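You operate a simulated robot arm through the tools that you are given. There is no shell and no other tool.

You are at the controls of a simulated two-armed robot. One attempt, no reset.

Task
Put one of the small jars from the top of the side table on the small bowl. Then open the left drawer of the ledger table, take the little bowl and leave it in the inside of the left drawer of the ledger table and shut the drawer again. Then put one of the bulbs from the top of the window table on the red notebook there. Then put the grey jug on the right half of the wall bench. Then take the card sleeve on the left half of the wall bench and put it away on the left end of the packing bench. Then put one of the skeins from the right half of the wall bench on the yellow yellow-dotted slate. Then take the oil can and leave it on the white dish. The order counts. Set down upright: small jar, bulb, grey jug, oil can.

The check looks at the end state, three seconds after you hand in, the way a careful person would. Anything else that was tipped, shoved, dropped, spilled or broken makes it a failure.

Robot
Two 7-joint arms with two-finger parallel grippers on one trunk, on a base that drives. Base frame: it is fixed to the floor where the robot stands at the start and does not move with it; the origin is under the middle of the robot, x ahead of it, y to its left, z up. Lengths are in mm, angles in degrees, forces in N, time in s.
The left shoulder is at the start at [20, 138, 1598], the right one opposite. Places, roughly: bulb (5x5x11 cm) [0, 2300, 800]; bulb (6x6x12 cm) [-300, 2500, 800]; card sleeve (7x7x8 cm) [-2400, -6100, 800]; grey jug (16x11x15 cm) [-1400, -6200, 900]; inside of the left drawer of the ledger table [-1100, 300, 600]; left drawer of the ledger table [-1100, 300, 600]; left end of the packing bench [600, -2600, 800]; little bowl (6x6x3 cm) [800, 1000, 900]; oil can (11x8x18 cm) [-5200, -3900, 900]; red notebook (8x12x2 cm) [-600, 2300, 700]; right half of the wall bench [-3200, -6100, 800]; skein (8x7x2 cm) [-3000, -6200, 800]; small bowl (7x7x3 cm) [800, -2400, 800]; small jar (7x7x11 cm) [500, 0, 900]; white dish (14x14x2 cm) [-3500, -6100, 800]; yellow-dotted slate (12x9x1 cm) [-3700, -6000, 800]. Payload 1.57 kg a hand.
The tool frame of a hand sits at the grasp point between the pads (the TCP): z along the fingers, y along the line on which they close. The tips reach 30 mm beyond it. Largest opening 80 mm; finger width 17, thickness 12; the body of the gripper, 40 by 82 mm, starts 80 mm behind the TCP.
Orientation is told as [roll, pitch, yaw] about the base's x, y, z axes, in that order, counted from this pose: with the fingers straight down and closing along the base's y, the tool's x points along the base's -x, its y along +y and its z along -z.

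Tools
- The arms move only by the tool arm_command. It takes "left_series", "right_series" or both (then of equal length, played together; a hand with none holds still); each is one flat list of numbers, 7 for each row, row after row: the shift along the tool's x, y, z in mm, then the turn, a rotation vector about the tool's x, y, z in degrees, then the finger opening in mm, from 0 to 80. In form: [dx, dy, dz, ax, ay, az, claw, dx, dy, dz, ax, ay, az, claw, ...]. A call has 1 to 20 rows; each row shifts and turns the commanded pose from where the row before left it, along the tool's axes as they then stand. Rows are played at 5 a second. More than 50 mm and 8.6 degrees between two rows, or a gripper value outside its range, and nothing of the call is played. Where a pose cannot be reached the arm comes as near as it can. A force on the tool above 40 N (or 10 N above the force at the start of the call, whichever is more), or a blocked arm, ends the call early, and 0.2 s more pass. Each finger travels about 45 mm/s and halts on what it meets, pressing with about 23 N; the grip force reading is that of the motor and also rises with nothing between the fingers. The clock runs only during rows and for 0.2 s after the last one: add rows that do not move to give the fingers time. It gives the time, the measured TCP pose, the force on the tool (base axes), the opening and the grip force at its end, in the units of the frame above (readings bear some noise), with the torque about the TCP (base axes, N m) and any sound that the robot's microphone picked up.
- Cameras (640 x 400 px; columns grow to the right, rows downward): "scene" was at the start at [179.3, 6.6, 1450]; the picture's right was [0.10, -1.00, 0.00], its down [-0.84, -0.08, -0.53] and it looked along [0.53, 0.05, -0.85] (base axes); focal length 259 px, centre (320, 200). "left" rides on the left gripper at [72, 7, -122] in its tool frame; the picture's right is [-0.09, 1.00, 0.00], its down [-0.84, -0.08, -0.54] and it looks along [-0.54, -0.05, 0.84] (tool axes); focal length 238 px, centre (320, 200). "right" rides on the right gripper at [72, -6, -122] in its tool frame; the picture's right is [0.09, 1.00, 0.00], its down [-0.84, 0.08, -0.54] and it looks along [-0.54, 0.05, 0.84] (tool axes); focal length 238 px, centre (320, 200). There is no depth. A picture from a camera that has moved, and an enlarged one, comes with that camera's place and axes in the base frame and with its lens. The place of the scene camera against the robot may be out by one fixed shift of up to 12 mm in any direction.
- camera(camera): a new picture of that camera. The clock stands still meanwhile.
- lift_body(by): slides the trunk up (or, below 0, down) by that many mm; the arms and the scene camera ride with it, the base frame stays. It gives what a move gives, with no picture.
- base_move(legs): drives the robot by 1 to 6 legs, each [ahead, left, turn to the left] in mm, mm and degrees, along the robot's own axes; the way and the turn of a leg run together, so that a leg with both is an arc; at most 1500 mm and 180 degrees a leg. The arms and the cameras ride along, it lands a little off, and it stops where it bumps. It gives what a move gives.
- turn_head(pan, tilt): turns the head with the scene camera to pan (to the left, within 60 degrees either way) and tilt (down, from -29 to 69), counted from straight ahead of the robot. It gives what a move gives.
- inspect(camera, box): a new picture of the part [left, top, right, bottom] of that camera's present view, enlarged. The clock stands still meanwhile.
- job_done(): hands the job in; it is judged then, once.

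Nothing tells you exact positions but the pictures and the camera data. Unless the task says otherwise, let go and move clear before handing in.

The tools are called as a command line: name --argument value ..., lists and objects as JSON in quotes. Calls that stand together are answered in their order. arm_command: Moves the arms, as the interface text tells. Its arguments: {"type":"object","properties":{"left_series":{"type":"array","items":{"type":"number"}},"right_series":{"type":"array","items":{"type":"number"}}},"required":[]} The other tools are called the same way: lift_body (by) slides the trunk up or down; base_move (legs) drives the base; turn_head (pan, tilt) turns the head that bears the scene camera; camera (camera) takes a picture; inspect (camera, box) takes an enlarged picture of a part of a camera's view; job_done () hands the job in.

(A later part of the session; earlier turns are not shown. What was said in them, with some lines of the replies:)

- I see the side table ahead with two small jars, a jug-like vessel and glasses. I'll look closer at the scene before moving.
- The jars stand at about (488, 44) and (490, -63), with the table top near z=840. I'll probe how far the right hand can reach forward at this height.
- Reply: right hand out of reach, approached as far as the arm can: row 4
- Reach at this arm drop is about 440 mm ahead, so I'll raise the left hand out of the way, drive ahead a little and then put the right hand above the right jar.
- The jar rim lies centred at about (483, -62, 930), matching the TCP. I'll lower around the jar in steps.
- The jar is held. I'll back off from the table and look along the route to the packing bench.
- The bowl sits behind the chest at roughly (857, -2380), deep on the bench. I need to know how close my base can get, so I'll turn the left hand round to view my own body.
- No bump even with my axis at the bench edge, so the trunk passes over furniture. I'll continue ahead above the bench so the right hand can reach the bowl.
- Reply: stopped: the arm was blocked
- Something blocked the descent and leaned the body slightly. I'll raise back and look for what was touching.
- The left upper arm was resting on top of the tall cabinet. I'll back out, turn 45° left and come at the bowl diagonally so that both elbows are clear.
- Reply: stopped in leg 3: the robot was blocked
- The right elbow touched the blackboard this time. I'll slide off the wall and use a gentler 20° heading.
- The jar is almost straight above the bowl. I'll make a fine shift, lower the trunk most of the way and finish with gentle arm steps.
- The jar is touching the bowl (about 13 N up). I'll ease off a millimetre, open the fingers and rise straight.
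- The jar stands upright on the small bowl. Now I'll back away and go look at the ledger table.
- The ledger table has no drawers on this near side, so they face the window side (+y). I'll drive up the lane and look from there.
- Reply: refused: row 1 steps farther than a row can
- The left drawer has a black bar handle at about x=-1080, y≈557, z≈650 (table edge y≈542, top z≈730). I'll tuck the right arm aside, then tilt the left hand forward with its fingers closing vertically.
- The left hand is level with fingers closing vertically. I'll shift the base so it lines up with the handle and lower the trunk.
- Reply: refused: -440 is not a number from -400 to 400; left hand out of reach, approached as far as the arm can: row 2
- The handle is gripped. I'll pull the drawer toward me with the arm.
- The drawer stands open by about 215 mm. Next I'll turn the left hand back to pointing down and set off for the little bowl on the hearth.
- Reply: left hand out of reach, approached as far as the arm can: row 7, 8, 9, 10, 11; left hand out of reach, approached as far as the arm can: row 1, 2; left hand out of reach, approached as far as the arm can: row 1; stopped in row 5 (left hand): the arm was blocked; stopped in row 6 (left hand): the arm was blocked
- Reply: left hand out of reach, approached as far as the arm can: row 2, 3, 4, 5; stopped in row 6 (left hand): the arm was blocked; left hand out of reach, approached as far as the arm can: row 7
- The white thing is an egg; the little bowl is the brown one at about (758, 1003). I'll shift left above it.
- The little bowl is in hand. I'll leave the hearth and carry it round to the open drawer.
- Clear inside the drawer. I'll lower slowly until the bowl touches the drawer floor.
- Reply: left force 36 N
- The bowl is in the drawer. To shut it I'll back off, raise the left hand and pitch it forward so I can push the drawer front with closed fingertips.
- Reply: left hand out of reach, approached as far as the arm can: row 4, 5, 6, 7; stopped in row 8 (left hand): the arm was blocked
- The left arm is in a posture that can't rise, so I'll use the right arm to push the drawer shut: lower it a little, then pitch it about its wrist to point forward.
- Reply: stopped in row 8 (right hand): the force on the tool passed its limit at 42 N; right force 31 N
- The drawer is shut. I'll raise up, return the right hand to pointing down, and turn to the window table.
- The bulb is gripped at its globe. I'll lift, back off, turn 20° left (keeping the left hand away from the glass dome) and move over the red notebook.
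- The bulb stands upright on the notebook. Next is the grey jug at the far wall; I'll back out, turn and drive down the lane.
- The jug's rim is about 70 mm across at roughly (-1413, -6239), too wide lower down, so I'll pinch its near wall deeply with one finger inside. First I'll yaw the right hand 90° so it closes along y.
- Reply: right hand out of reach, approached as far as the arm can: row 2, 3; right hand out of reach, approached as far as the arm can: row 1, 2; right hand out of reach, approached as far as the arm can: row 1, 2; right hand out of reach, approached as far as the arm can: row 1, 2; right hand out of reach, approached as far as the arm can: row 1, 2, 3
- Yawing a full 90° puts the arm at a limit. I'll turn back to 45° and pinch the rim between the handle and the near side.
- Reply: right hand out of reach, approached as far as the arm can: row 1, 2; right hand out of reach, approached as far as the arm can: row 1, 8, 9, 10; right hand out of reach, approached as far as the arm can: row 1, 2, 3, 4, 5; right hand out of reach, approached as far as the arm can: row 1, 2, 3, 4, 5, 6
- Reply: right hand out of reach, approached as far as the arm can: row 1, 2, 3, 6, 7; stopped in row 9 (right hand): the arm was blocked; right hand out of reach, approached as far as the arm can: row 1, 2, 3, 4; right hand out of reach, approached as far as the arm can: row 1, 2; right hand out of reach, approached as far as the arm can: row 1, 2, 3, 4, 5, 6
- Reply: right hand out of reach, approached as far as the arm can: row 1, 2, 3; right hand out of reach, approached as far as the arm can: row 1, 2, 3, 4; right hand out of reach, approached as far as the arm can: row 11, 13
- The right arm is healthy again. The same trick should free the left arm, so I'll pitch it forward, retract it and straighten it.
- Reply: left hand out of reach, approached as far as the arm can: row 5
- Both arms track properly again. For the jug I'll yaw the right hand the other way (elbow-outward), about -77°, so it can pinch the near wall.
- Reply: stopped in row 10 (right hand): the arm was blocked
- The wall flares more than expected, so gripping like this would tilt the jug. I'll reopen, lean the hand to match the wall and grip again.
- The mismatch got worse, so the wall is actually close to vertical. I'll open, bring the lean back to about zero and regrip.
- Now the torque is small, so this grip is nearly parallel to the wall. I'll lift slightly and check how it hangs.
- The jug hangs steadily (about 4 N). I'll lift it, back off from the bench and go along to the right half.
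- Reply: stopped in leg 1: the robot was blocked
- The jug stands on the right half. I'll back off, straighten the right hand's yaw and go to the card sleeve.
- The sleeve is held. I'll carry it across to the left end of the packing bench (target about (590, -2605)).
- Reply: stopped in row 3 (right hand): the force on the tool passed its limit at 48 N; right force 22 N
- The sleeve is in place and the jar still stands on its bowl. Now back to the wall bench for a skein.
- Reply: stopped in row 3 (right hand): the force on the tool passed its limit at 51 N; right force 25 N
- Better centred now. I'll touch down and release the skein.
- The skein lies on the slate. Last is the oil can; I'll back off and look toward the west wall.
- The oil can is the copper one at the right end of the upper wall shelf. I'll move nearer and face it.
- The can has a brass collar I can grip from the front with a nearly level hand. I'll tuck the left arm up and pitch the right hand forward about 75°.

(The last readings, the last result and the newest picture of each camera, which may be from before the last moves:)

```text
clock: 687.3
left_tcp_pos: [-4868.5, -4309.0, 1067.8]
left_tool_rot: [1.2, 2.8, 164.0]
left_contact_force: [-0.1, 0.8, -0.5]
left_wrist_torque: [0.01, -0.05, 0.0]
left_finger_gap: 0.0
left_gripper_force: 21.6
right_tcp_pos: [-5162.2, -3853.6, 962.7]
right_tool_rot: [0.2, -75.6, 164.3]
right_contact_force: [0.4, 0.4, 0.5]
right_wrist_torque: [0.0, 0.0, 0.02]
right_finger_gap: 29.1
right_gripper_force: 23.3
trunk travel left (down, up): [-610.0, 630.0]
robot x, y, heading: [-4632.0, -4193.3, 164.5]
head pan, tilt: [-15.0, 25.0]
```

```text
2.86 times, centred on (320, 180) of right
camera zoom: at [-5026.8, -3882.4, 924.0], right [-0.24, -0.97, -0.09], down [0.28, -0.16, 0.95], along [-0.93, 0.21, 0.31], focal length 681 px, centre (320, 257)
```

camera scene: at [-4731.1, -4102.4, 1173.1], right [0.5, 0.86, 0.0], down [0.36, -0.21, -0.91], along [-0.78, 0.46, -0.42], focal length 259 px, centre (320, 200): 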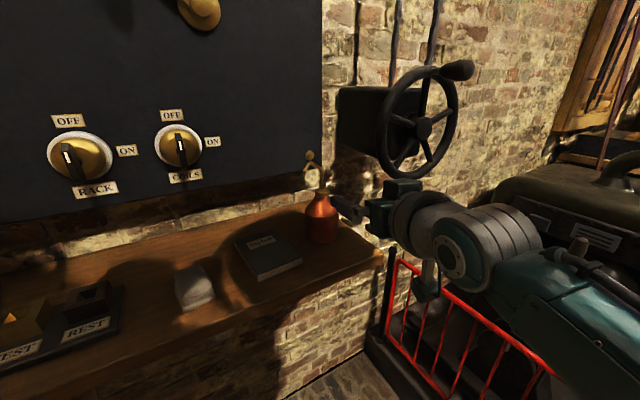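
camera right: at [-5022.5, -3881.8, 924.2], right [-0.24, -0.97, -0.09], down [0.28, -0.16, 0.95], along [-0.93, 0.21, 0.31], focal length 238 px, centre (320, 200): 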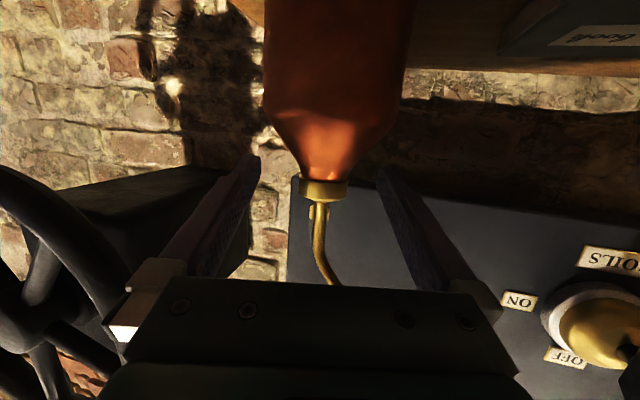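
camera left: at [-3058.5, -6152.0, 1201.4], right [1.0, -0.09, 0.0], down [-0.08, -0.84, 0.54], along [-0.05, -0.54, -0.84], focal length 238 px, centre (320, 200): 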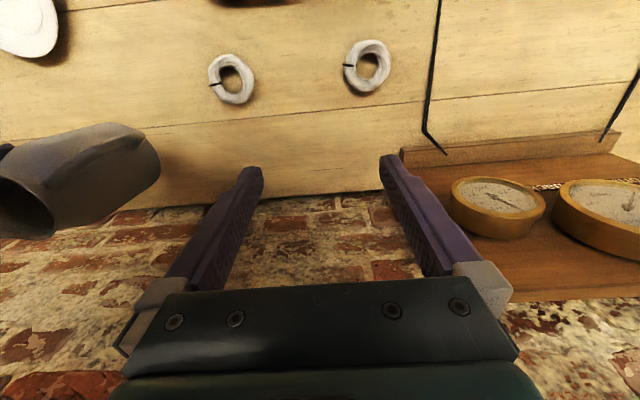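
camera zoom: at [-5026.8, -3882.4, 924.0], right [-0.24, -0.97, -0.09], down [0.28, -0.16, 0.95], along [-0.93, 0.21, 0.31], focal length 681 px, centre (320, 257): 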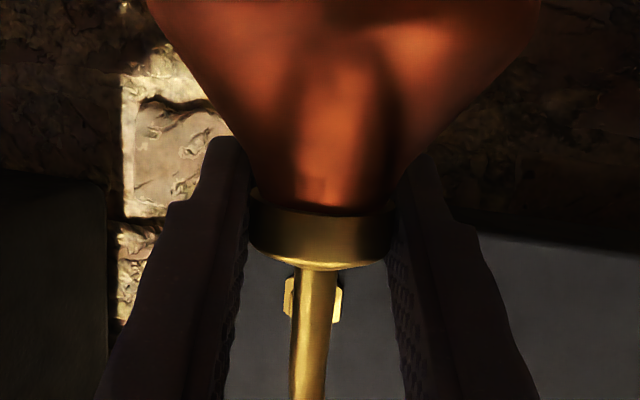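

The collar is gripped. I'll lift a little, then back straight away from the wall.

lift_body --by 20

camera --camera "right"

base_move --legs '[[-200, 0, 0]]'

camera --camera "right"

camera --camera "scene"

```text
clock: 688.0
left_tcp_pos: [-4868.4, -4308.4, 1087.6]
left_tool_rot: [1.2, 2.8, 164.1]
left_contact_force: [0.3, -0.3, -0.7]
left_wrist_torque: [-0.02, -0.01, 0.0]
left_finger_gap: 0.0
left_gripper_force: 20.9
right_tcp_pos: [-5159.7, -3854.3, 982.7]
right_tool_rot: [0.2, -75.5, 164.1]
right_contact_force: [-0.5, 0.2, -3.9]
right_wrist_torque: [-0.03, 0.0, -0.01]
right_finger_gap: 28.9
right_gripper_force: 23.1
trunk travel left (down, up): [-630.0, 610.0]
robot x, y, heading: [-4632.2, -4189.0, 164.6]
head pan, tilt: [-15.0, 25.0]
```

```text
taken
camera right: at [-5026.4, -3883.0, 943.6], right [-0.24, -0.97, -0.09], down [0.28, -0.16, 0.95], along [-0.93, 0.21, 0.31], focal length 238 px, centre (320, 200)
```

right: 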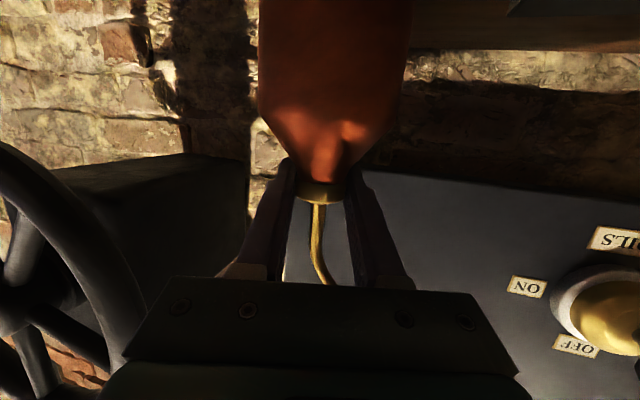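

```text
clock: 689.6
left_tcp_pos: [-4677.4, -4361.8, 1087.2]
left_tool_rot: [1.1, 2.8, 164.0]
left_contact_force: [1.1, 0.6, -0.5]
left_wrist_torque: [0.0, -0.02, 0.02]
left_finger_gap: 0.1
left_gripper_force: 21.3
right_tcp_pos: [-4968.3, -3905.0, 982.1]
right_tool_rot: [0.3, -75.6, 164.1]
right_contact_force: [0.1, 0.5, -2.7]
right_wrist_torque: [0.02, -0.02, -0.03]
right_finger_gap: 29.1
right_gripper_force: 23.1
trunk travel left (down, up): [-630.0, 610.0]
robot x, y, heading: [-4442.8, -4250.5, 164.6]
head pan, tilt: [-15.0, 25.0]
```

```text
taken
camera right: at [-4834.4, -3935.0, 943.8], right [-0.25, -0.97, -0.09], down [0.28, -0.16, 0.95], along [-0.93, 0.21, 0.31], focal length 238 px, centre (320, 200)
```

right: 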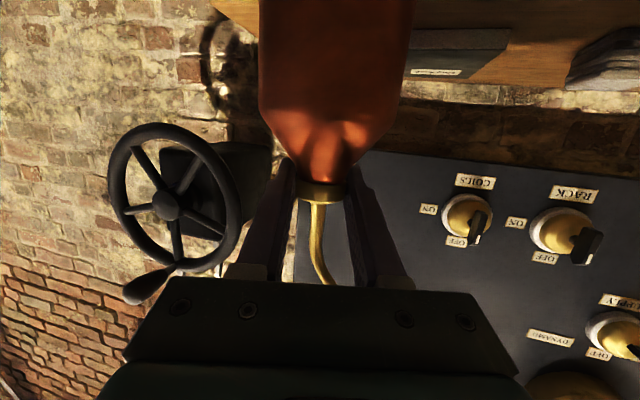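

```text
taken
camera scene: at [-4605.8, -4172.4, 1155.0], right [0.51, 0.86, 0.0], down [0.36, -0.21, -0.91], along [-0.78, 0.46, -0.42], focal length 259 px, centre (320, 200)
```

scene: 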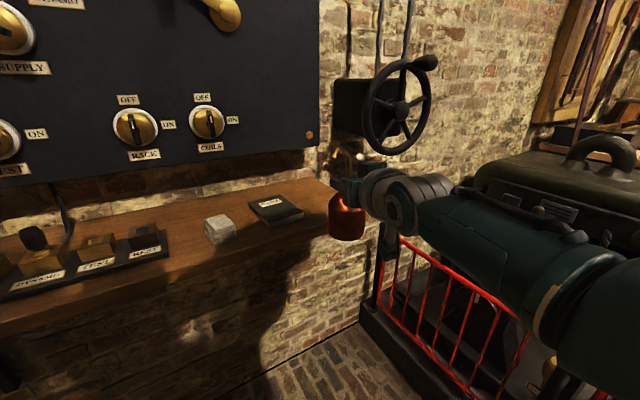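

lift_body --by 170

base_move --legs '[[-350, 0, 0]]'

arm_command --right_series '[5, 0, -19.4, 0, 0, 0, 12, 5, 0, -19.4, 0, 0, 0, 12, 5, 0, -19.4, 0, 0, 0, 12, 0, 0, 0, 0, 0, 0, 12]'

base_move --legs '[[0, 0, 105.4]]'

camera --camera "right"

```text
clock: 691.5
left_tcp_pos: [-4678.0, -4361.9, 1257.2]
left_tool_rot: [1.2, 2.9, 164.1]
left_contact_force: [-0.2, -0.6, -0.2]
left_wrist_torque: [-0.03, 0.01, 0.01]
left_finger_gap: 0.0
left_gripper_force: 20.8
right_tcp_pos: [-4968.0, -3905.1, 1153.3]
right_tool_rot: [0.4, -75.6, 164.0]
right_contact_force: [0.6, -0.2, -2.9]
right_wrist_torque: [-0.01, -0.03, 0.01]
right_finger_gap: 29.1
right_gripper_force: 23.4
trunk travel left (down, up): [-800.0, 440.0]
robot x, y, heading: [-4438.6, -4250.0, 164.5]
head pan, tilt: [-15.0, 25.0]
```

```text
clock: 693.7
left_tcp_pos: [-4346.5, -4453.3, 1257.2]
left_tool_rot: [1.2, 2.9, 164.0]
left_contact_force: [0.1, -0.6, -1.3]
left_wrist_torque: [0.03, 0.01, -0.01]
left_finger_gap: 0.0
left_gripper_force: 20.8
right_tcp_pos: [-4638.5, -3996.9, 1152.9]
right_tool_rot: [0.3, -75.6, 164.2]
right_contact_force: [0.1, -0.2, -2.8]
right_wrist_torque: [0.03, 0.01, -0.01]
right_finger_gap: 28.8
right_gripper_force: 22.8
trunk travel left (down, up): [-800.0, 440.0]
robot x, y, heading: [-4107.0, -4335.5, 164.6]
head pan, tilt: [-15.0, 25.0]
```

```text
clock: 694.7
left_tcp_pos: [-4346.7, -4452.9, 1257.6]
left_tool_rot: [1.2, 2.9, 164.1]
left_contact_force: [0.5, 0.1, -0.4]
left_wrist_torque: [0.02, 0.0, 0.02]
left_finger_gap: 0.1
left_gripper_force: 20.9
right_tcp_pos: [-4579.1, -4012.4, 1153.9]
right_tool_rot: [0.2, -75.5, 164.2]
right_contact_force: [-0.3, -0.2, -2.0]
right_wrist_torque: [0.0, 0.0, -0.01]
right_finger_gap: 29.0
right_gripper_force: 23.3
trunk travel left (down, up): [-800.0, 440.0]
robot x, y, heading: [-4109.8, -4339.6, 164.3]
head pan, tilt: [-15.0, 25.0]
```

```text
clock: 699.5
left_tcp_pos: [-3936.8, -4535.9, 1257.7]
left_tool_rot: [1.3, 3.0, -90.8]
left_contact_force: [0.5, -0.4, 0.3]
left_wrist_torque: [-0.02, 0.02, 0.01]
left_finger_gap: 0.0
left_gripper_force: 21.4
right_tcp_pos: [-4301.6, -4876.3, 1153.8]
right_tool_rot: [0.3, -75.6, -90.8]
right_contact_force: [0.4, 0.4, -2.4]
right_wrist_torque: [0.0, 0.01, 0.0]
right_finger_gap: 28.9
right_gripper_force: 23.3
trunk travel left (down, up): [-800.0, 440.0]
robot x, y, heading: [-4111.9, -4335.9, -90.2]
head pan, tilt: [-15.0, 25.0]
```

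```text
taken
camera right: at [-4305.9, -4738.2, 1114.1], right [1.0, 0.01, -0.09], down [0.08, 0.32, 0.95], along [0.04, -0.95, 0.31], focal length 238 px, centre (320, 200)
```

right: 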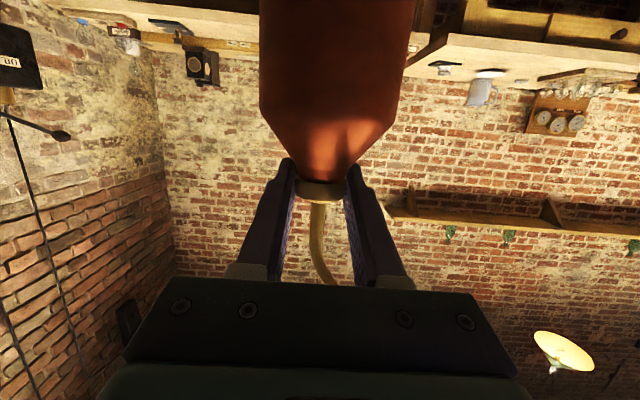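

base_move --legs '[[0, 0, 0.2], [700, 420, 0], [385, 417, 0]]'

turn_head --pan -15 --tilt 40

camera --camera "scene"

inspect --camera "scene" --box '[200, 180, 420, 340]'

```text
clock: 707.0
left_tcp_pos: [-3098.1, -5607.7, 1256.7]
left_tool_rot: [1.1, 2.8, -90.2]
left_contact_force: [-0.3, -0.4, 0.1]
left_wrist_torque: [0.02, -0.01, 0.03]
left_finger_gap: 0.0
left_gripper_force: 21.2
right_tcp_pos: [-3457.3, -5951.5, 1152.7]
right_tool_rot: [0.2, -75.6, -89.8]
right_contact_force: [-0.1, -0.1, -3.1]
right_wrist_torque: [-0.02, 0.02, -0.01]
right_finger_gap: 29.0
right_gripper_force: 23.2
trunk travel left (down, up): [-800.0, 440.0]
robot x, y, heading: [-3272.9, -5414.2, -89.4]
head pan, tilt: [-15.0, 25.0]
```

```text
clock: 707.8
left_tcp_pos: [-3097.7, -5607.6, 1257.2]
left_tool_rot: [1.3, 2.8, -90.2]
left_contact_force: [0.4, -1.1, -1.0]
left_wrist_torque: [-0.01, -0.02, 0.02]
left_finger_gap: 0.0
left_gripper_force: 21.3
right_tcp_pos: [-3457.1, -5951.5, 1153.5]
right_tool_rot: [0.3, -75.6, -89.8]
right_contact_force: [0.2, 0.4, -2.4]
right_wrist_torque: [0.01, 0.01, -0.02]
right_finger_gap: 29.0
right_gripper_force: 23.2
trunk travel left (down, up): [-800.0, 440.0]
robot x, y, heading: [-3273.5, -5412.8, -89.6]
head pan, tilt: [-15.0, 40.0]
```

```text
taken
camera scene: at [-3283.4, -5593.6, 1301.8], right [-0.97, 0.25, 0.0], down [0.16, 0.62, -0.77], along [-0.19, -0.74, -0.64], focal length 259 px, centre (320, 200)
```

scene: 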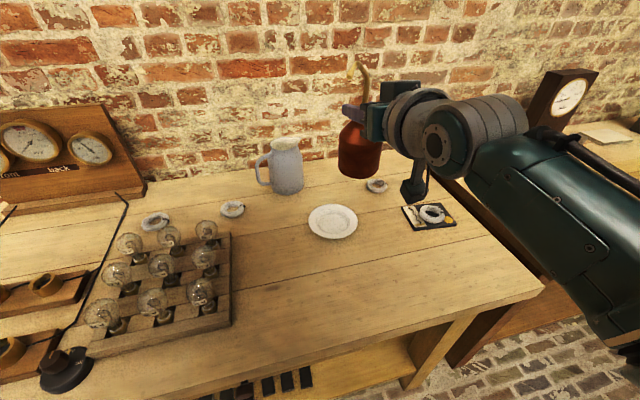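

```text
2.50 times, centred on (310, 260) of scene
camera zoom: at [-3283.4, -5593.6, 1301.8], right [-0.97, 0.25, 0.0], down [0.16, 0.62, -0.77], along [-0.19, -0.74, -0.64], focal length 648 px, centre (345, 50)
```

zoom: 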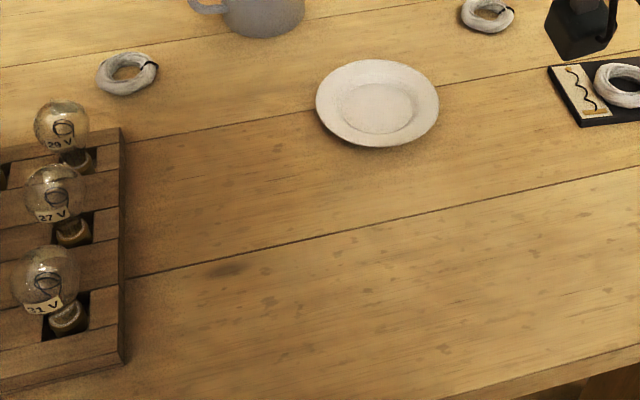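

camera --camera "left"

inspect --camera "scene" --box '[320, 50, 440, 200]'

```text
taken
camera left: at [-3093.9, -5540.9, 1382.0], right [1.0, -0.09, 0.02], down [-0.09, -0.86, 0.5], along [-0.03, -0.5, -0.87], focal length 238 px, centre (320, 200)
```

left: 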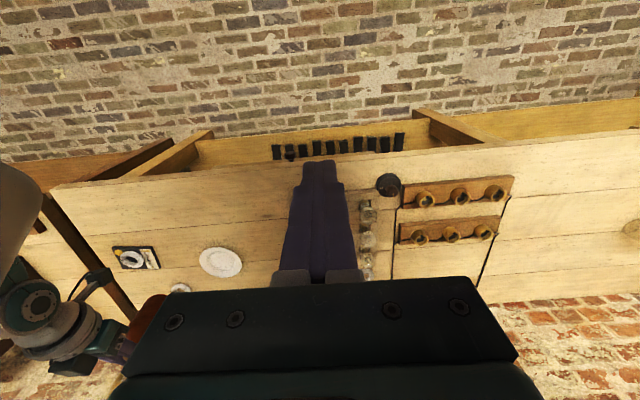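

```text
2.67 times, centred on (380, 125) of scene
camera zoom: at [-3283.4, -5593.6, 1301.8], right [-0.97, 0.25, 0.0], down [0.16, 0.62, -0.77], along [-0.19, -0.74, -0.64], focal length 691 px, centre (160, 400)
```

zoom: 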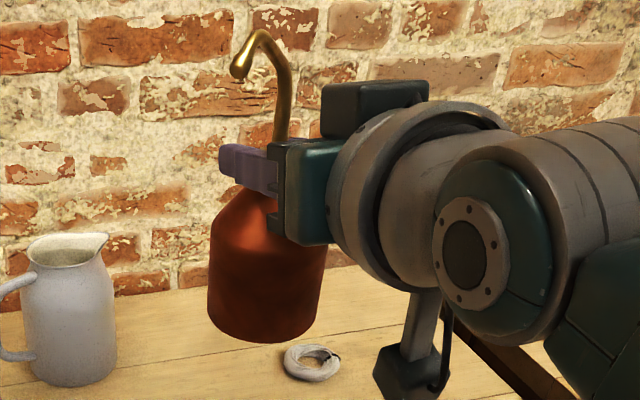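

base_move --legs '[[107, 9, -0.4]]'

lift_body --by -180

camera --camera "scene"

inspect --camera "scene" --box '[260, 90, 440, 240]'

camera --camera "left"

```text
clock: 709.0
left_tcp_pos: [-3089.2, -5714.3, 1256.6]
left_tool_rot: [1.3, 2.9, -90.6]
left_contact_force: [0.5, -1.1, 0.7]
left_wrist_torque: [-0.03, 0.0, -0.02]
left_finger_gap: 0.1
left_gripper_force: 21.3
right_tcp_pos: [-3450.6, -6055.6, 1153.6]
right_tool_rot: [0.2, -75.5, -90.4]
right_contact_force: [0.7, -0.3, -2.7]
right_wrist_torque: [-0.01, 0.02, -0.02]
right_finger_gap: 28.9
right_gripper_force: 23.3
trunk travel left (down, up): [-800.0, 440.0]
robot x, y, heading: [-3264.5, -5520.2, -90.1]
head pan, tilt: [-15.0, 40.0]
```

```text
clock: 711.0
left_tcp_pos: [-3089.4, -5716.0, 1077.2]
left_tool_rot: [1.2, 3.0, -90.6]
left_contact_force: [0.1, -0.3, -0.4]
left_wrist_torque: [0.01, -0.05, -0.04]
left_finger_gap: 0.0
left_gripper_force: 21.2
right_tcp_pos: [-3451.6, -6055.5, 973.5]
right_tool_rot: [0.2, -75.5, -90.3]
right_contact_force: [-0.3, -0.1, -1.9]
right_wrist_torque: [-0.01, 0.02, 0.01]
right_finger_gap: 28.8
right_gripper_force: 22.8
trunk travel left (down, up): [-620.0, 620.0]
robot x, y, heading: [-3264.2, -5520.2, -90.2]
head pan, tilt: [-15.0, 40.0]
```

```text
taken
camera scene: at [-3275.5, -5699.4, 1121.7], right [-0.97, 0.26, 0.0], down [0.17, 0.62, -0.77], along [-0.2, -0.74, -0.64], focal length 259 px, centre (320, 200)
```

scene: 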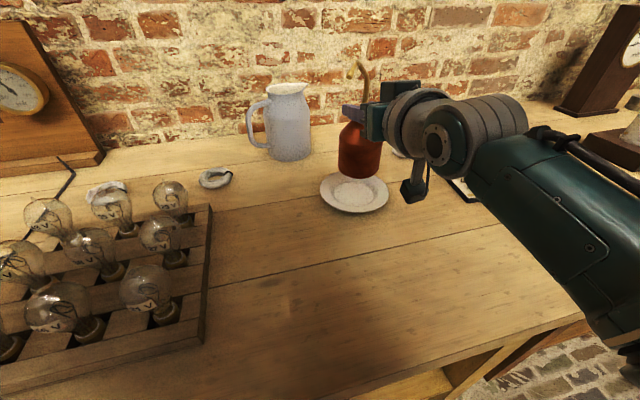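

```text
2.67 times, centred on (350, 165) of scene
camera zoom: at [-3275.5, -5699.4, 1121.7], right [-0.97, 0.26, 0.0], down [0.17, 0.62, -0.77], along [-0.2, -0.74, -0.64], focal length 691 px, centre (240, 293)
```

zoom: 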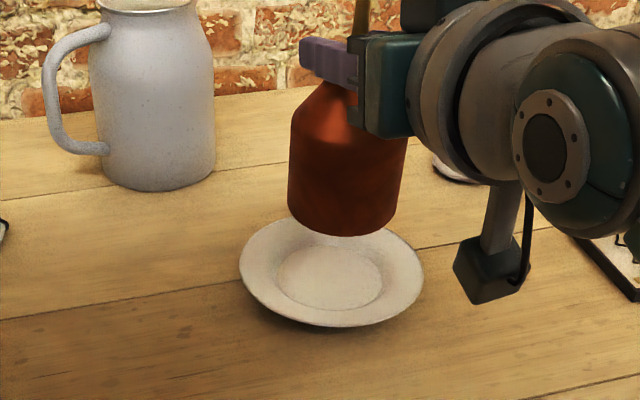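

```text
taken
camera left: at [-3085.4, -5648.5, 1202.0], right [0.99, -0.1, 0.02], down [-0.1, -0.86, 0.5], along [-0.04, -0.5, -0.87], focal length 238 px, centre (320, 200)
```

left: 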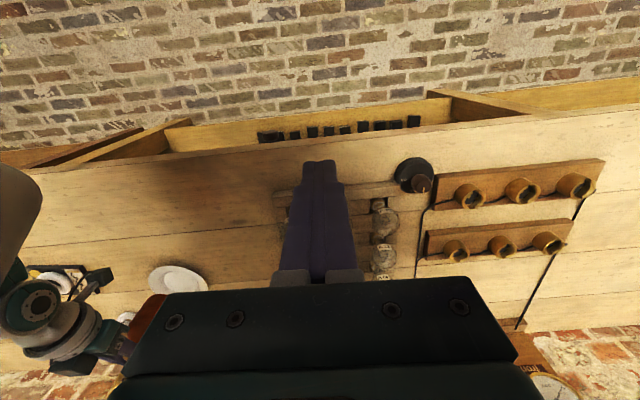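

arm_command --right_series '[0.65, 6, -2.5, 0, 0, 0, 12, 0, 0, 0, 0, 0, 0, 12]'

lift_body --by -30

turn_head --pan -20 --tilt 30

inspect --camera "scene" --box '[240, 100, 400, 240]'

```text
clock: 711.6
left_tcp_pos: [-3090.2, -5715.3, 1076.6]
left_tool_rot: [1.3, 2.9, -90.6]
left_contact_force: [0.0, -0.2, -0.2]
left_wrist_torque: [-0.01, -0.02, 0.01]
left_finger_gap: 0.0
left_gripper_force: 21.6
right_tcp_pos: [-3446.3, -6053.4, 973.3]
right_tool_rot: [0.3, -75.4, -90.3]
right_contact_force: [0.2, 0.3, -2.9]
right_wrist_torque: [-0.02, -0.01, 0.02]
right_finger_gap: 29.1
right_gripper_force: 23.2
trunk travel left (down, up): [-620.0, 620.0]
robot x, y, heading: [-3265.1, -5518.9, -89.9]
head pan, tilt: [-15.0, 40.0]
```

```text
clock: 712.3
left_tcp_pos: [-3089.9, -5715.1, 1046.9]
left_tool_rot: [1.3, 2.9, -90.6]
left_contact_force: [0.1, 0.6, 0.1]
left_wrist_torque: [0.01, 0.0, -0.01]
left_finger_gap: 0.0
left_gripper_force: 21.3
right_tcp_pos: [-3446.3, -6054.5, 943.7]
right_tool_rot: [0.2, -75.6, -90.3]
right_contact_force: [-0.4, 0.1, -2.4]
right_wrist_torque: [-0.02, 0.01, 0.01]
right_finger_gap: 29.3
right_gripper_force: 22.9
trunk travel left (down, up): [-590.0, 650.0]
robot x, y, heading: [-3261.8, -5516.0, -90.2]
head pan, tilt: [-15.0, 40.0]
```

```text
clock: 713.0
left_tcp_pos: [-3088.8, -5714.0, 1047.1]
left_tool_rot: [1.3, 2.9, -90.5]
left_contact_force: [0.2, 0.7, 0.2]
left_wrist_torque: [0.03, 0.0, 0.0]
left_finger_gap: 0.1
left_gripper_force: 21.5
right_tcp_pos: [-3446.7, -6053.4, 942.5]
right_tool_rot: [0.3, -75.5, -90.4]
right_contact_force: [-0.8, -0.2, -1.9]
right_wrist_torque: [-0.01, -0.04, 0.02]
right_finger_gap: 28.8
right_gripper_force: 22.8
trunk travel left (down, up): [-590.0, 650.0]
robot x, y, heading: [-3263.8, -5519.4, -90.1]
head pan, tilt: [-20.0, 30.0]
```

```text
2.86 times, centred on (320, 170) of scene
camera zoom: at [-3284.4, -5702.2, 1107.0], right [-0.94, 0.34, 0.0], down [0.17, 0.47, -0.87], along [-0.3, -0.81, -0.5], focal length 741 px, centre (320, 286)
```

zoom: 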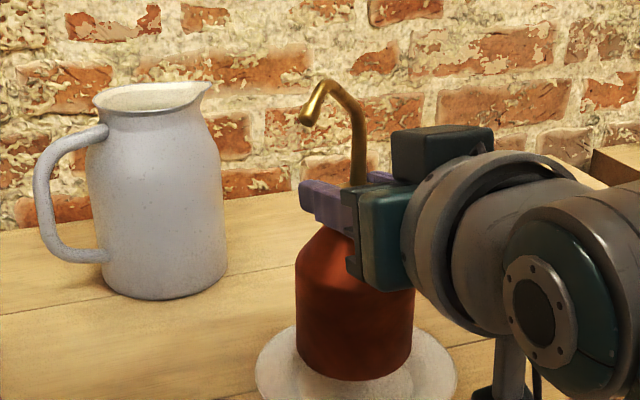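

inspect --camera "scene" --box '[260, 160, 400, 265]'

turn_head --pan -20 --tilt 55

camera --camera "scene"

```text
3.81 times, centred on (330, 212) of scene
camera zoom: at [-3284.4, -5702.2, 1107.0], right [-0.94, 0.34, 0.0], down [0.17, 0.47, -0.87], along [-0.3, -0.81, -0.5], focal length 988 px, centre (282, 152)
```

zoom: 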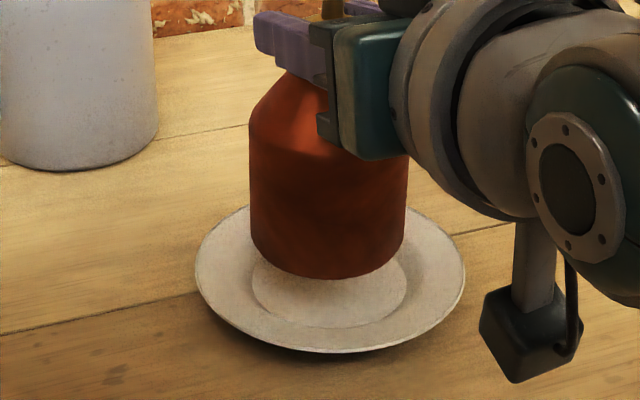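

```text
clock: 713.9
left_tcp_pos: [-3089.3, -5713.7, 1047.6]
left_tool_rot: [1.3, 3.0, -90.6]
left_contact_force: [-0.1, 0.4, 0.3]
left_wrist_torque: [0.01, 0.0, 0.01]
left_finger_gap: 0.0
left_gripper_force: 21.0
right_tcp_pos: [-3446.0, -6054.1, 942.8]
right_tool_rot: [0.2, -75.5, -90.5]
right_contact_force: [0.1, 1.0, -2.6]
right_wrist_torque: [0.02, 0.04, -0.02]
right_finger_gap: 29.1
right_gripper_force: 23.5
trunk travel left (down, up): [-590.0, 650.0]
robot x, y, heading: [-3266.0, -5515.6, -90.0]
head pan, tilt: [-20.0, 55.0]
```

```text
taken
camera scene: at [-3278.2, -5685.0, 1071.1], right [-0.94, 0.34, 0.0], down [0.28, 0.77, -0.57], along [-0.2, -0.54, -0.82], focal length 259 px, centre (320, 200)
```

scene: 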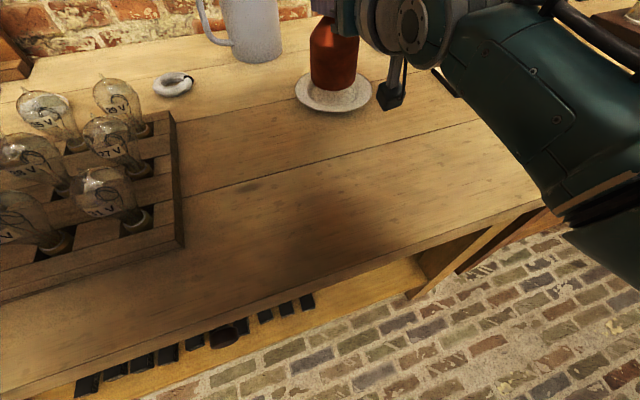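

arm_command --right_series '[4.5, 0, -1, 0, 0, 0, 12, 3.9, 0, 0.5, 0, 0, 0, 12, 3.9, 0, 0.2, 0, 0, 0, 12, 0, 0, 0, 0, 0, 0, 12]'

turn_head --pan -20 --tilt 30

inspect --camera "scene" --box '[260, 160, 400, 265]'

```text
clock: 714.9
left_tcp_pos: [-3089.9, -5714.1, 1046.3]
left_tool_rot: [1.3, 2.9, -90.6]
left_contact_force: [-0.3, 0.1, 0.2]
left_wrist_torque: [0.01, 0.04, 0.01]
left_finger_gap: 0.0
left_gripper_force: 21.0
right_tcp_pos: [-3445.5, -6050.1, 930.6]
right_tool_rot: [0.1, -75.5, -90.4]
right_contact_force: [-0.1, -0.9, -2.4]
right_wrist_torque: [0.02, 0.03, 0.01]
right_finger_gap: 28.9
right_gripper_force: 23.4
trunk travel left (down, up): [-590.0, 650.0]
robot x, y, heading: [-3266.8, -5517.0, -90.4]
head pan, tilt: [-20.0, 55.0]
```

```text
clock: 715.8
left_tcp_pos: [-3089.5, -5715.3, 1046.8]
left_tool_rot: [1.3, 2.9, -90.6]
left_contact_force: [-0.8, -0.6, -1.0]
left_wrist_torque: [-0.01, 0.06, 0.0]
left_finger_gap: 0.0
left_gripper_force: 21.0
right_tcp_pos: [-3446.6, -6050.3, 930.8]
right_tool_rot: [0.2, -75.6, -90.4]
right_contact_force: [0.6, -0.6, -3.0]
right_wrist_torque: [0.0, -0.02, -0.03]
right_finger_gap: 29.1
right_gripper_force: 22.7
trunk travel left (down, up): [-590.0, 650.0]
robot x, y, heading: [-3265.8, -5515.1, -90.0]
head pan, tilt: [-20.0, 30.0]
```

```text
3.81 times, centred on (330, 212) of scene
camera zoom: at [-3284.4, -5702.2, 1107.0], right [-0.94, 0.34, 0.0], down [0.17, 0.47, -0.87], along [-0.3, -0.81, -0.5], focal length 988 px, centre (282, 152)
```

zoom: 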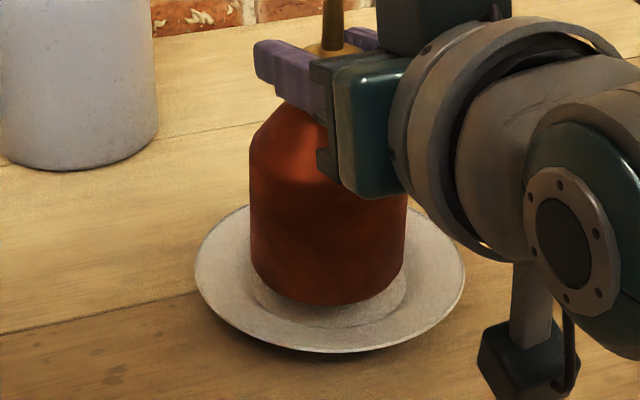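

arm_command --right_series '[2.9, 0, 0.75, 0, 0, 0, 12, 2.9, 0, 0.75, 0, 0, 0, 12, 1.94, 0, 0.5, 0, 0, 0, 12, 1.94, 0, 0.5, 0, 0, 0, 12, 0, 0, 0, 0, 0, 0, 12]'

inspect --camera "scene" --box '[260, 160, 400, 265]'

```text
clock: 717.0
left_tcp_pos: [-3088.1, -5715.0, 1047.5]
left_tool_rot: [1.2, 3.0, -90.6]
left_contact_force: [0.1, -0.3, 0.7]
left_wrist_torque: [0.0, -0.01, 0.0]
left_finger_gap: 0.1
left_gripper_force: 20.9
right_tcp_pos: [-3445.2, -6049.7, 920.1]
right_tool_rot: [0.2, -75.5, -90.4]
right_contact_force: [-0.3, 0.4, -2.3]
right_wrist_torque: [0.02, -0.02, 0.02]
right_finger_gap: 28.8
right_gripper_force: 23.1
trunk travel left (down, up): [-590.0, 650.0]
robot x, y, heading: [-3266.1, -5516.2, -90.1]
head pan, tilt: [-20.0, 30.0]
```

```text
3.81 times, centred on (330, 212) of scene
camera zoom: at [-3284.4, -5702.2, 1107.0], right [-0.94, 0.34, 0.0], down [0.17, 0.47, -0.87], along [-0.3, -0.81, -0.5], focal length 988 px, centre (282, 152)
```

zoom: 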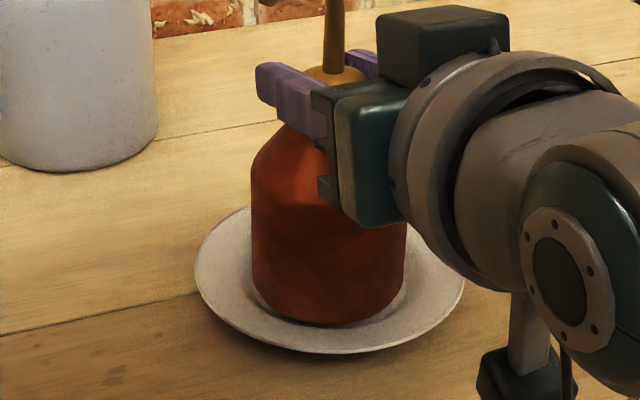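

arm_command --right_series '[1.5, 0, 0.4, 0, 0, 0, 12, 1.5, 0, 0.4, 0, 0, 0, 12, 1.0, 0, 0.25, 0, 0, 0, 12, 0, 0, 0, 0, 0, 0, 12]'

inspect --camera "scene" --box '[260, 160, 400, 265]'

```text
clock: 718.0
left_tcp_pos: [-3090.3, -5715.7, 1047.6]
left_tool_rot: [1.3, 2.7, -90.6]
left_contact_force: [0.7, -0.3, 0.0]
left_wrist_torque: [0.02, 0.02, 0.03]
left_finger_gap: 0.0
left_gripper_force: 21.4
right_tcp_pos: [-3446.5, -6052.8, 920.2]
right_tool_rot: [0.2, -75.9, -90.3]
right_contact_force: [0.3, 4.2, 14.5]
right_wrist_torque: [0.46, 0.03, 0.0]
right_finger_gap: 29.2
right_gripper_force: 22.9
trunk travel left (down, up): [-590.0, 650.0]
robot x, y, heading: [-3267.0, -5516.6, -90.1]
head pan, tilt: [-20.0, 30.0]
```

```text
3.81 times, centred on (330, 212) of scene
camera zoom: at [-3284.8, -5702.9, 1107.4], right [-0.94, 0.34, 0.0], down [0.17, 0.47, -0.87], along [-0.3, -0.81, -0.5], focal length 988 px, centre (282, 152)
```

zoom: 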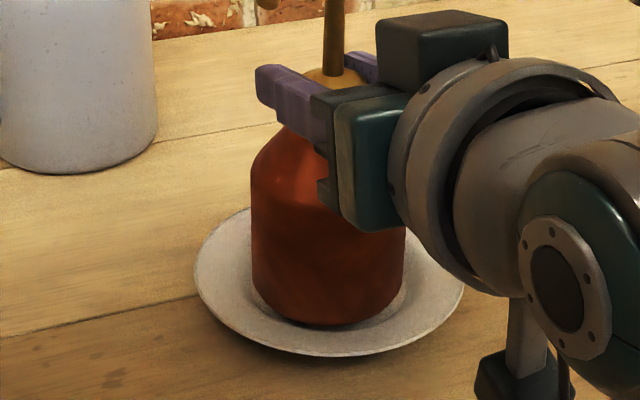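

arm_command --right_series '[-2.0, 0, -0.5, 0, 0, 0, 12, 0, 0, 0, 0, 0, 0, 22, 0, 0, 0, 0, 0, 0, 30, 0, 0, 0, 0, 0, 0, 34, 0, 0, 0, 0, 0, 0, 44, 0, 0, 0, 0, 0, 0, 60, 0, 0, 0, 0, 0, 0, 76, 0, 0, 0, 0, 0, 0, 76]'

inspect --camera "scene" --box '[260, 120, 400, 265]'

camera --camera "right"

```text
clock: 719.8
left_tcp_pos: [-3089.5, -5716.1, 1047.6]
left_tool_rot: [1.2, 3.0, -90.6]
left_contact_force: [-0.2, 0.7, -0.3]
left_wrist_torque: [0.02, 0.01, -0.04]
left_finger_gap: 0.3
left_gripper_force: 21.8
right_tcp_pos: [-3445.6, -6050.5, 919.8]
right_tool_rot: [0.1, -75.6, -90.4]
right_contact_force: [-1.1, -0.1, -0.2]
right_wrist_torque: [0.03, 0.0, 0.0]
right_finger_gap: 76.0
right_gripper_force: 0.0
trunk travel left (down, up): [-590.0, 650.0]
robot x, y, heading: [-3259.8, -5517.7, -90.1]
head pan, tilt: [-20.0, 30.0]
```

```text
2.76 times, centred on (330, 192) of scene
camera zoom: at [-3284.5, -5702.5, 1107.1], right [-0.94, 0.34, 0.0], down [0.17, 0.47, -0.87], along [-0.3, -0.81, -0.5], focal length 715 px, centre (292, 221)
```

zoom: 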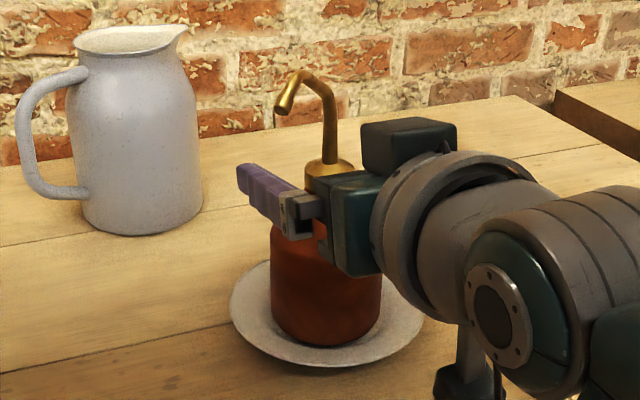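

```text
taken
camera right: at [-3451.2, -5913.9, 880.3], right [1.0, 0.02, -0.09], down [0.08, 0.32, 0.95], along [0.05, -0.95, 0.31], focal length 238 px, centre (320, 200)
```

right: 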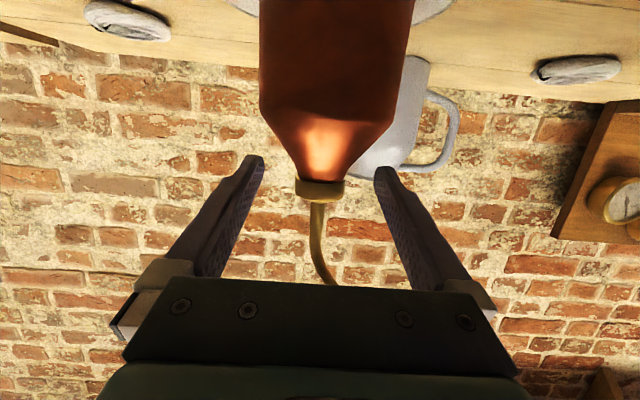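

The can stands in the dish. I'll withdraw the open fingers straight back, then move clear.

arm_command --right_series '[2.5, 0, -9.7, 0, 0, 0, 76, 3, 0, -11.6, 0, 0, 0, 76, 3, 0, -11.6, 0, 0, 0, 76, 3, 0, -11.6, 0, 0, 0, 76, 3, 0, -11.6, 0, 0, 0, 76, 3, 0, -11.6, 0, 0, 0, 76, 0, 0, 0, 0, 0, 0, 76]'

base_move --legs '[[-300, 0, 0]]'

camera --camera "scene"

inspect --camera "scene" --box '[180, 100, 420, 250]'

```text
clock: 721.4
left_tcp_pos: [-3089.5, -5714.1, 1046.6]
left_tool_rot: [1.3, 2.9, -90.6]
left_contact_force: [0.4, -0.3, 0.4]
left_wrist_torque: [0.03, 0.02, 0.06]
left_finger_gap: 0.2
left_gripper_force: 21.3
right_tcp_pos: [-3445.2, -5981.1, 920.2]
right_tool_rot: [0.2, -75.4, -90.3]
right_contact_force: [0.2, -0.4, -0.2]
right_wrist_torque: [-0.03, 0.0, 0.03]
right_finger_gap: 75.9
right_gripper_force: 0.0
trunk travel left (down, up): [-590.0, 650.0]
robot x, y, heading: [-3268.1, -5515.7, -90.2]
head pan, tilt: [-20.0, 30.0]
```

```text
clock: 723.4
left_tcp_pos: [-3090.0, -5420.8, 1046.6]
left_tool_rot: [1.3, 3.0, -90.9]
left_contact_force: [1.0, 1.0, 0.0]
left_wrist_torque: [-0.02, -0.03, 0.0]
left_finger_gap: 0.4
left_gripper_force: 21.3
right_tcp_pos: [-3446.4, -5685.9, 920.5]
right_tool_rot: [0.2, -75.5, -90.6]
right_contact_force: [-0.6, 0.2, 0.2]
right_wrist_torque: [0.02, 0.01, -0.01]
right_finger_gap: 75.9
right_gripper_force: 0.1
trunk travel left (down, up): [-590.0, 650.0]
robot x, y, heading: [-3263.3, -5224.9, -90.4]
head pan, tilt: [-20.0, 30.0]
```

```text
taken
camera scene: at [-3284.2, -5407.4, 1107.1], right [-0.94, 0.35, 0.0], down [0.17, 0.47, -0.87], along [-0.3, -0.81, -0.5], focal length 259 px, centre (320, 200)
```

scene: 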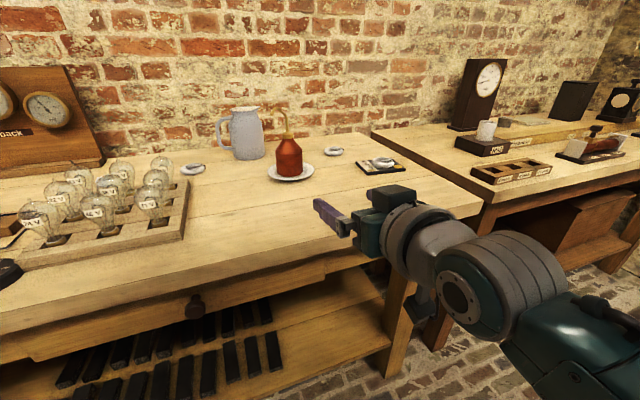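

```text
2.67 times, centred on (300, 175) of scene
camera zoom: at [-3284.2, -5407.4, 1107.1], right [-0.94, 0.35, 0.0], down [0.17, 0.47, -0.87], along [-0.3, -0.81, -0.5], focal length 691 px, centre (373, 267)
```

zoom: 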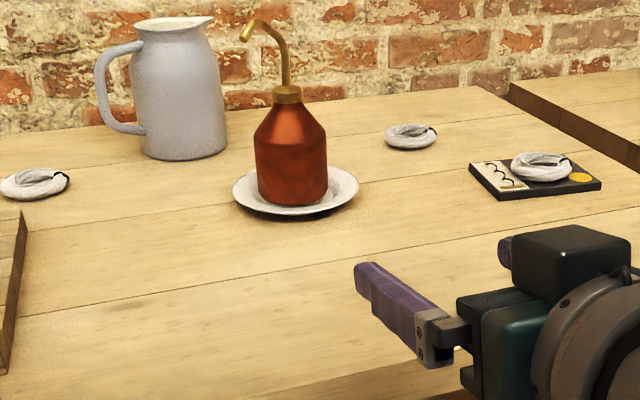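

All seven steps look complete: the oil can is upright in the white dish, the skein is on the slate, and the jug is on the right half. My hands are open and clear, so I'm handing in.

job_done

```text
The job is handed in.
```

I did all seven steps in order and handed the job in. I don't know yet how it was judged.

What I last saw of each step:

1. **Small jar:** it stands upright on the small bowl on the packing bench. I saw it still there when I came back with the card sleeve.
2. **Little bowl:** it sits inside the left drawer of the ledger table. I pushed the drawer shut until the force cut out at 42 N, and it looked flush in a picture afterwards.
3. **Bulb:** it stands upright on the red notebook. I checked it right after letting go, but not again at the end.
4. **Grey jug:** it stands upright near the back of the right half of the wall bench.
5. **Card sleeve:** it stands on the left end of the packing bench, between the wooden chest and the small box.
6. **Skein:** it lies flat, close to the middle of the slate.
7. **Oil can:** it stands upright in the white dish.

Some contacts and bumps could matter to a strict check:

- **Cabinet:** my left arm pressed on top of the tall cabinet next to the packing bench, hard enough to lean the robot slightly.
- **Blackboard:** my right arm, likely the elbow, touched the blackboard beside it.
- **Stove:** my left arm was blocked once near the stove, possibly against the stove itself.
- **Wall bench:** the base was stopped once by something near the wall while I was placing the jug. I couldn't see what it hit.
- **Jug:** regripping it turned and shifted it a little where it first stood, before I lifted it.

I saw nothing tipped, dropped or broken.
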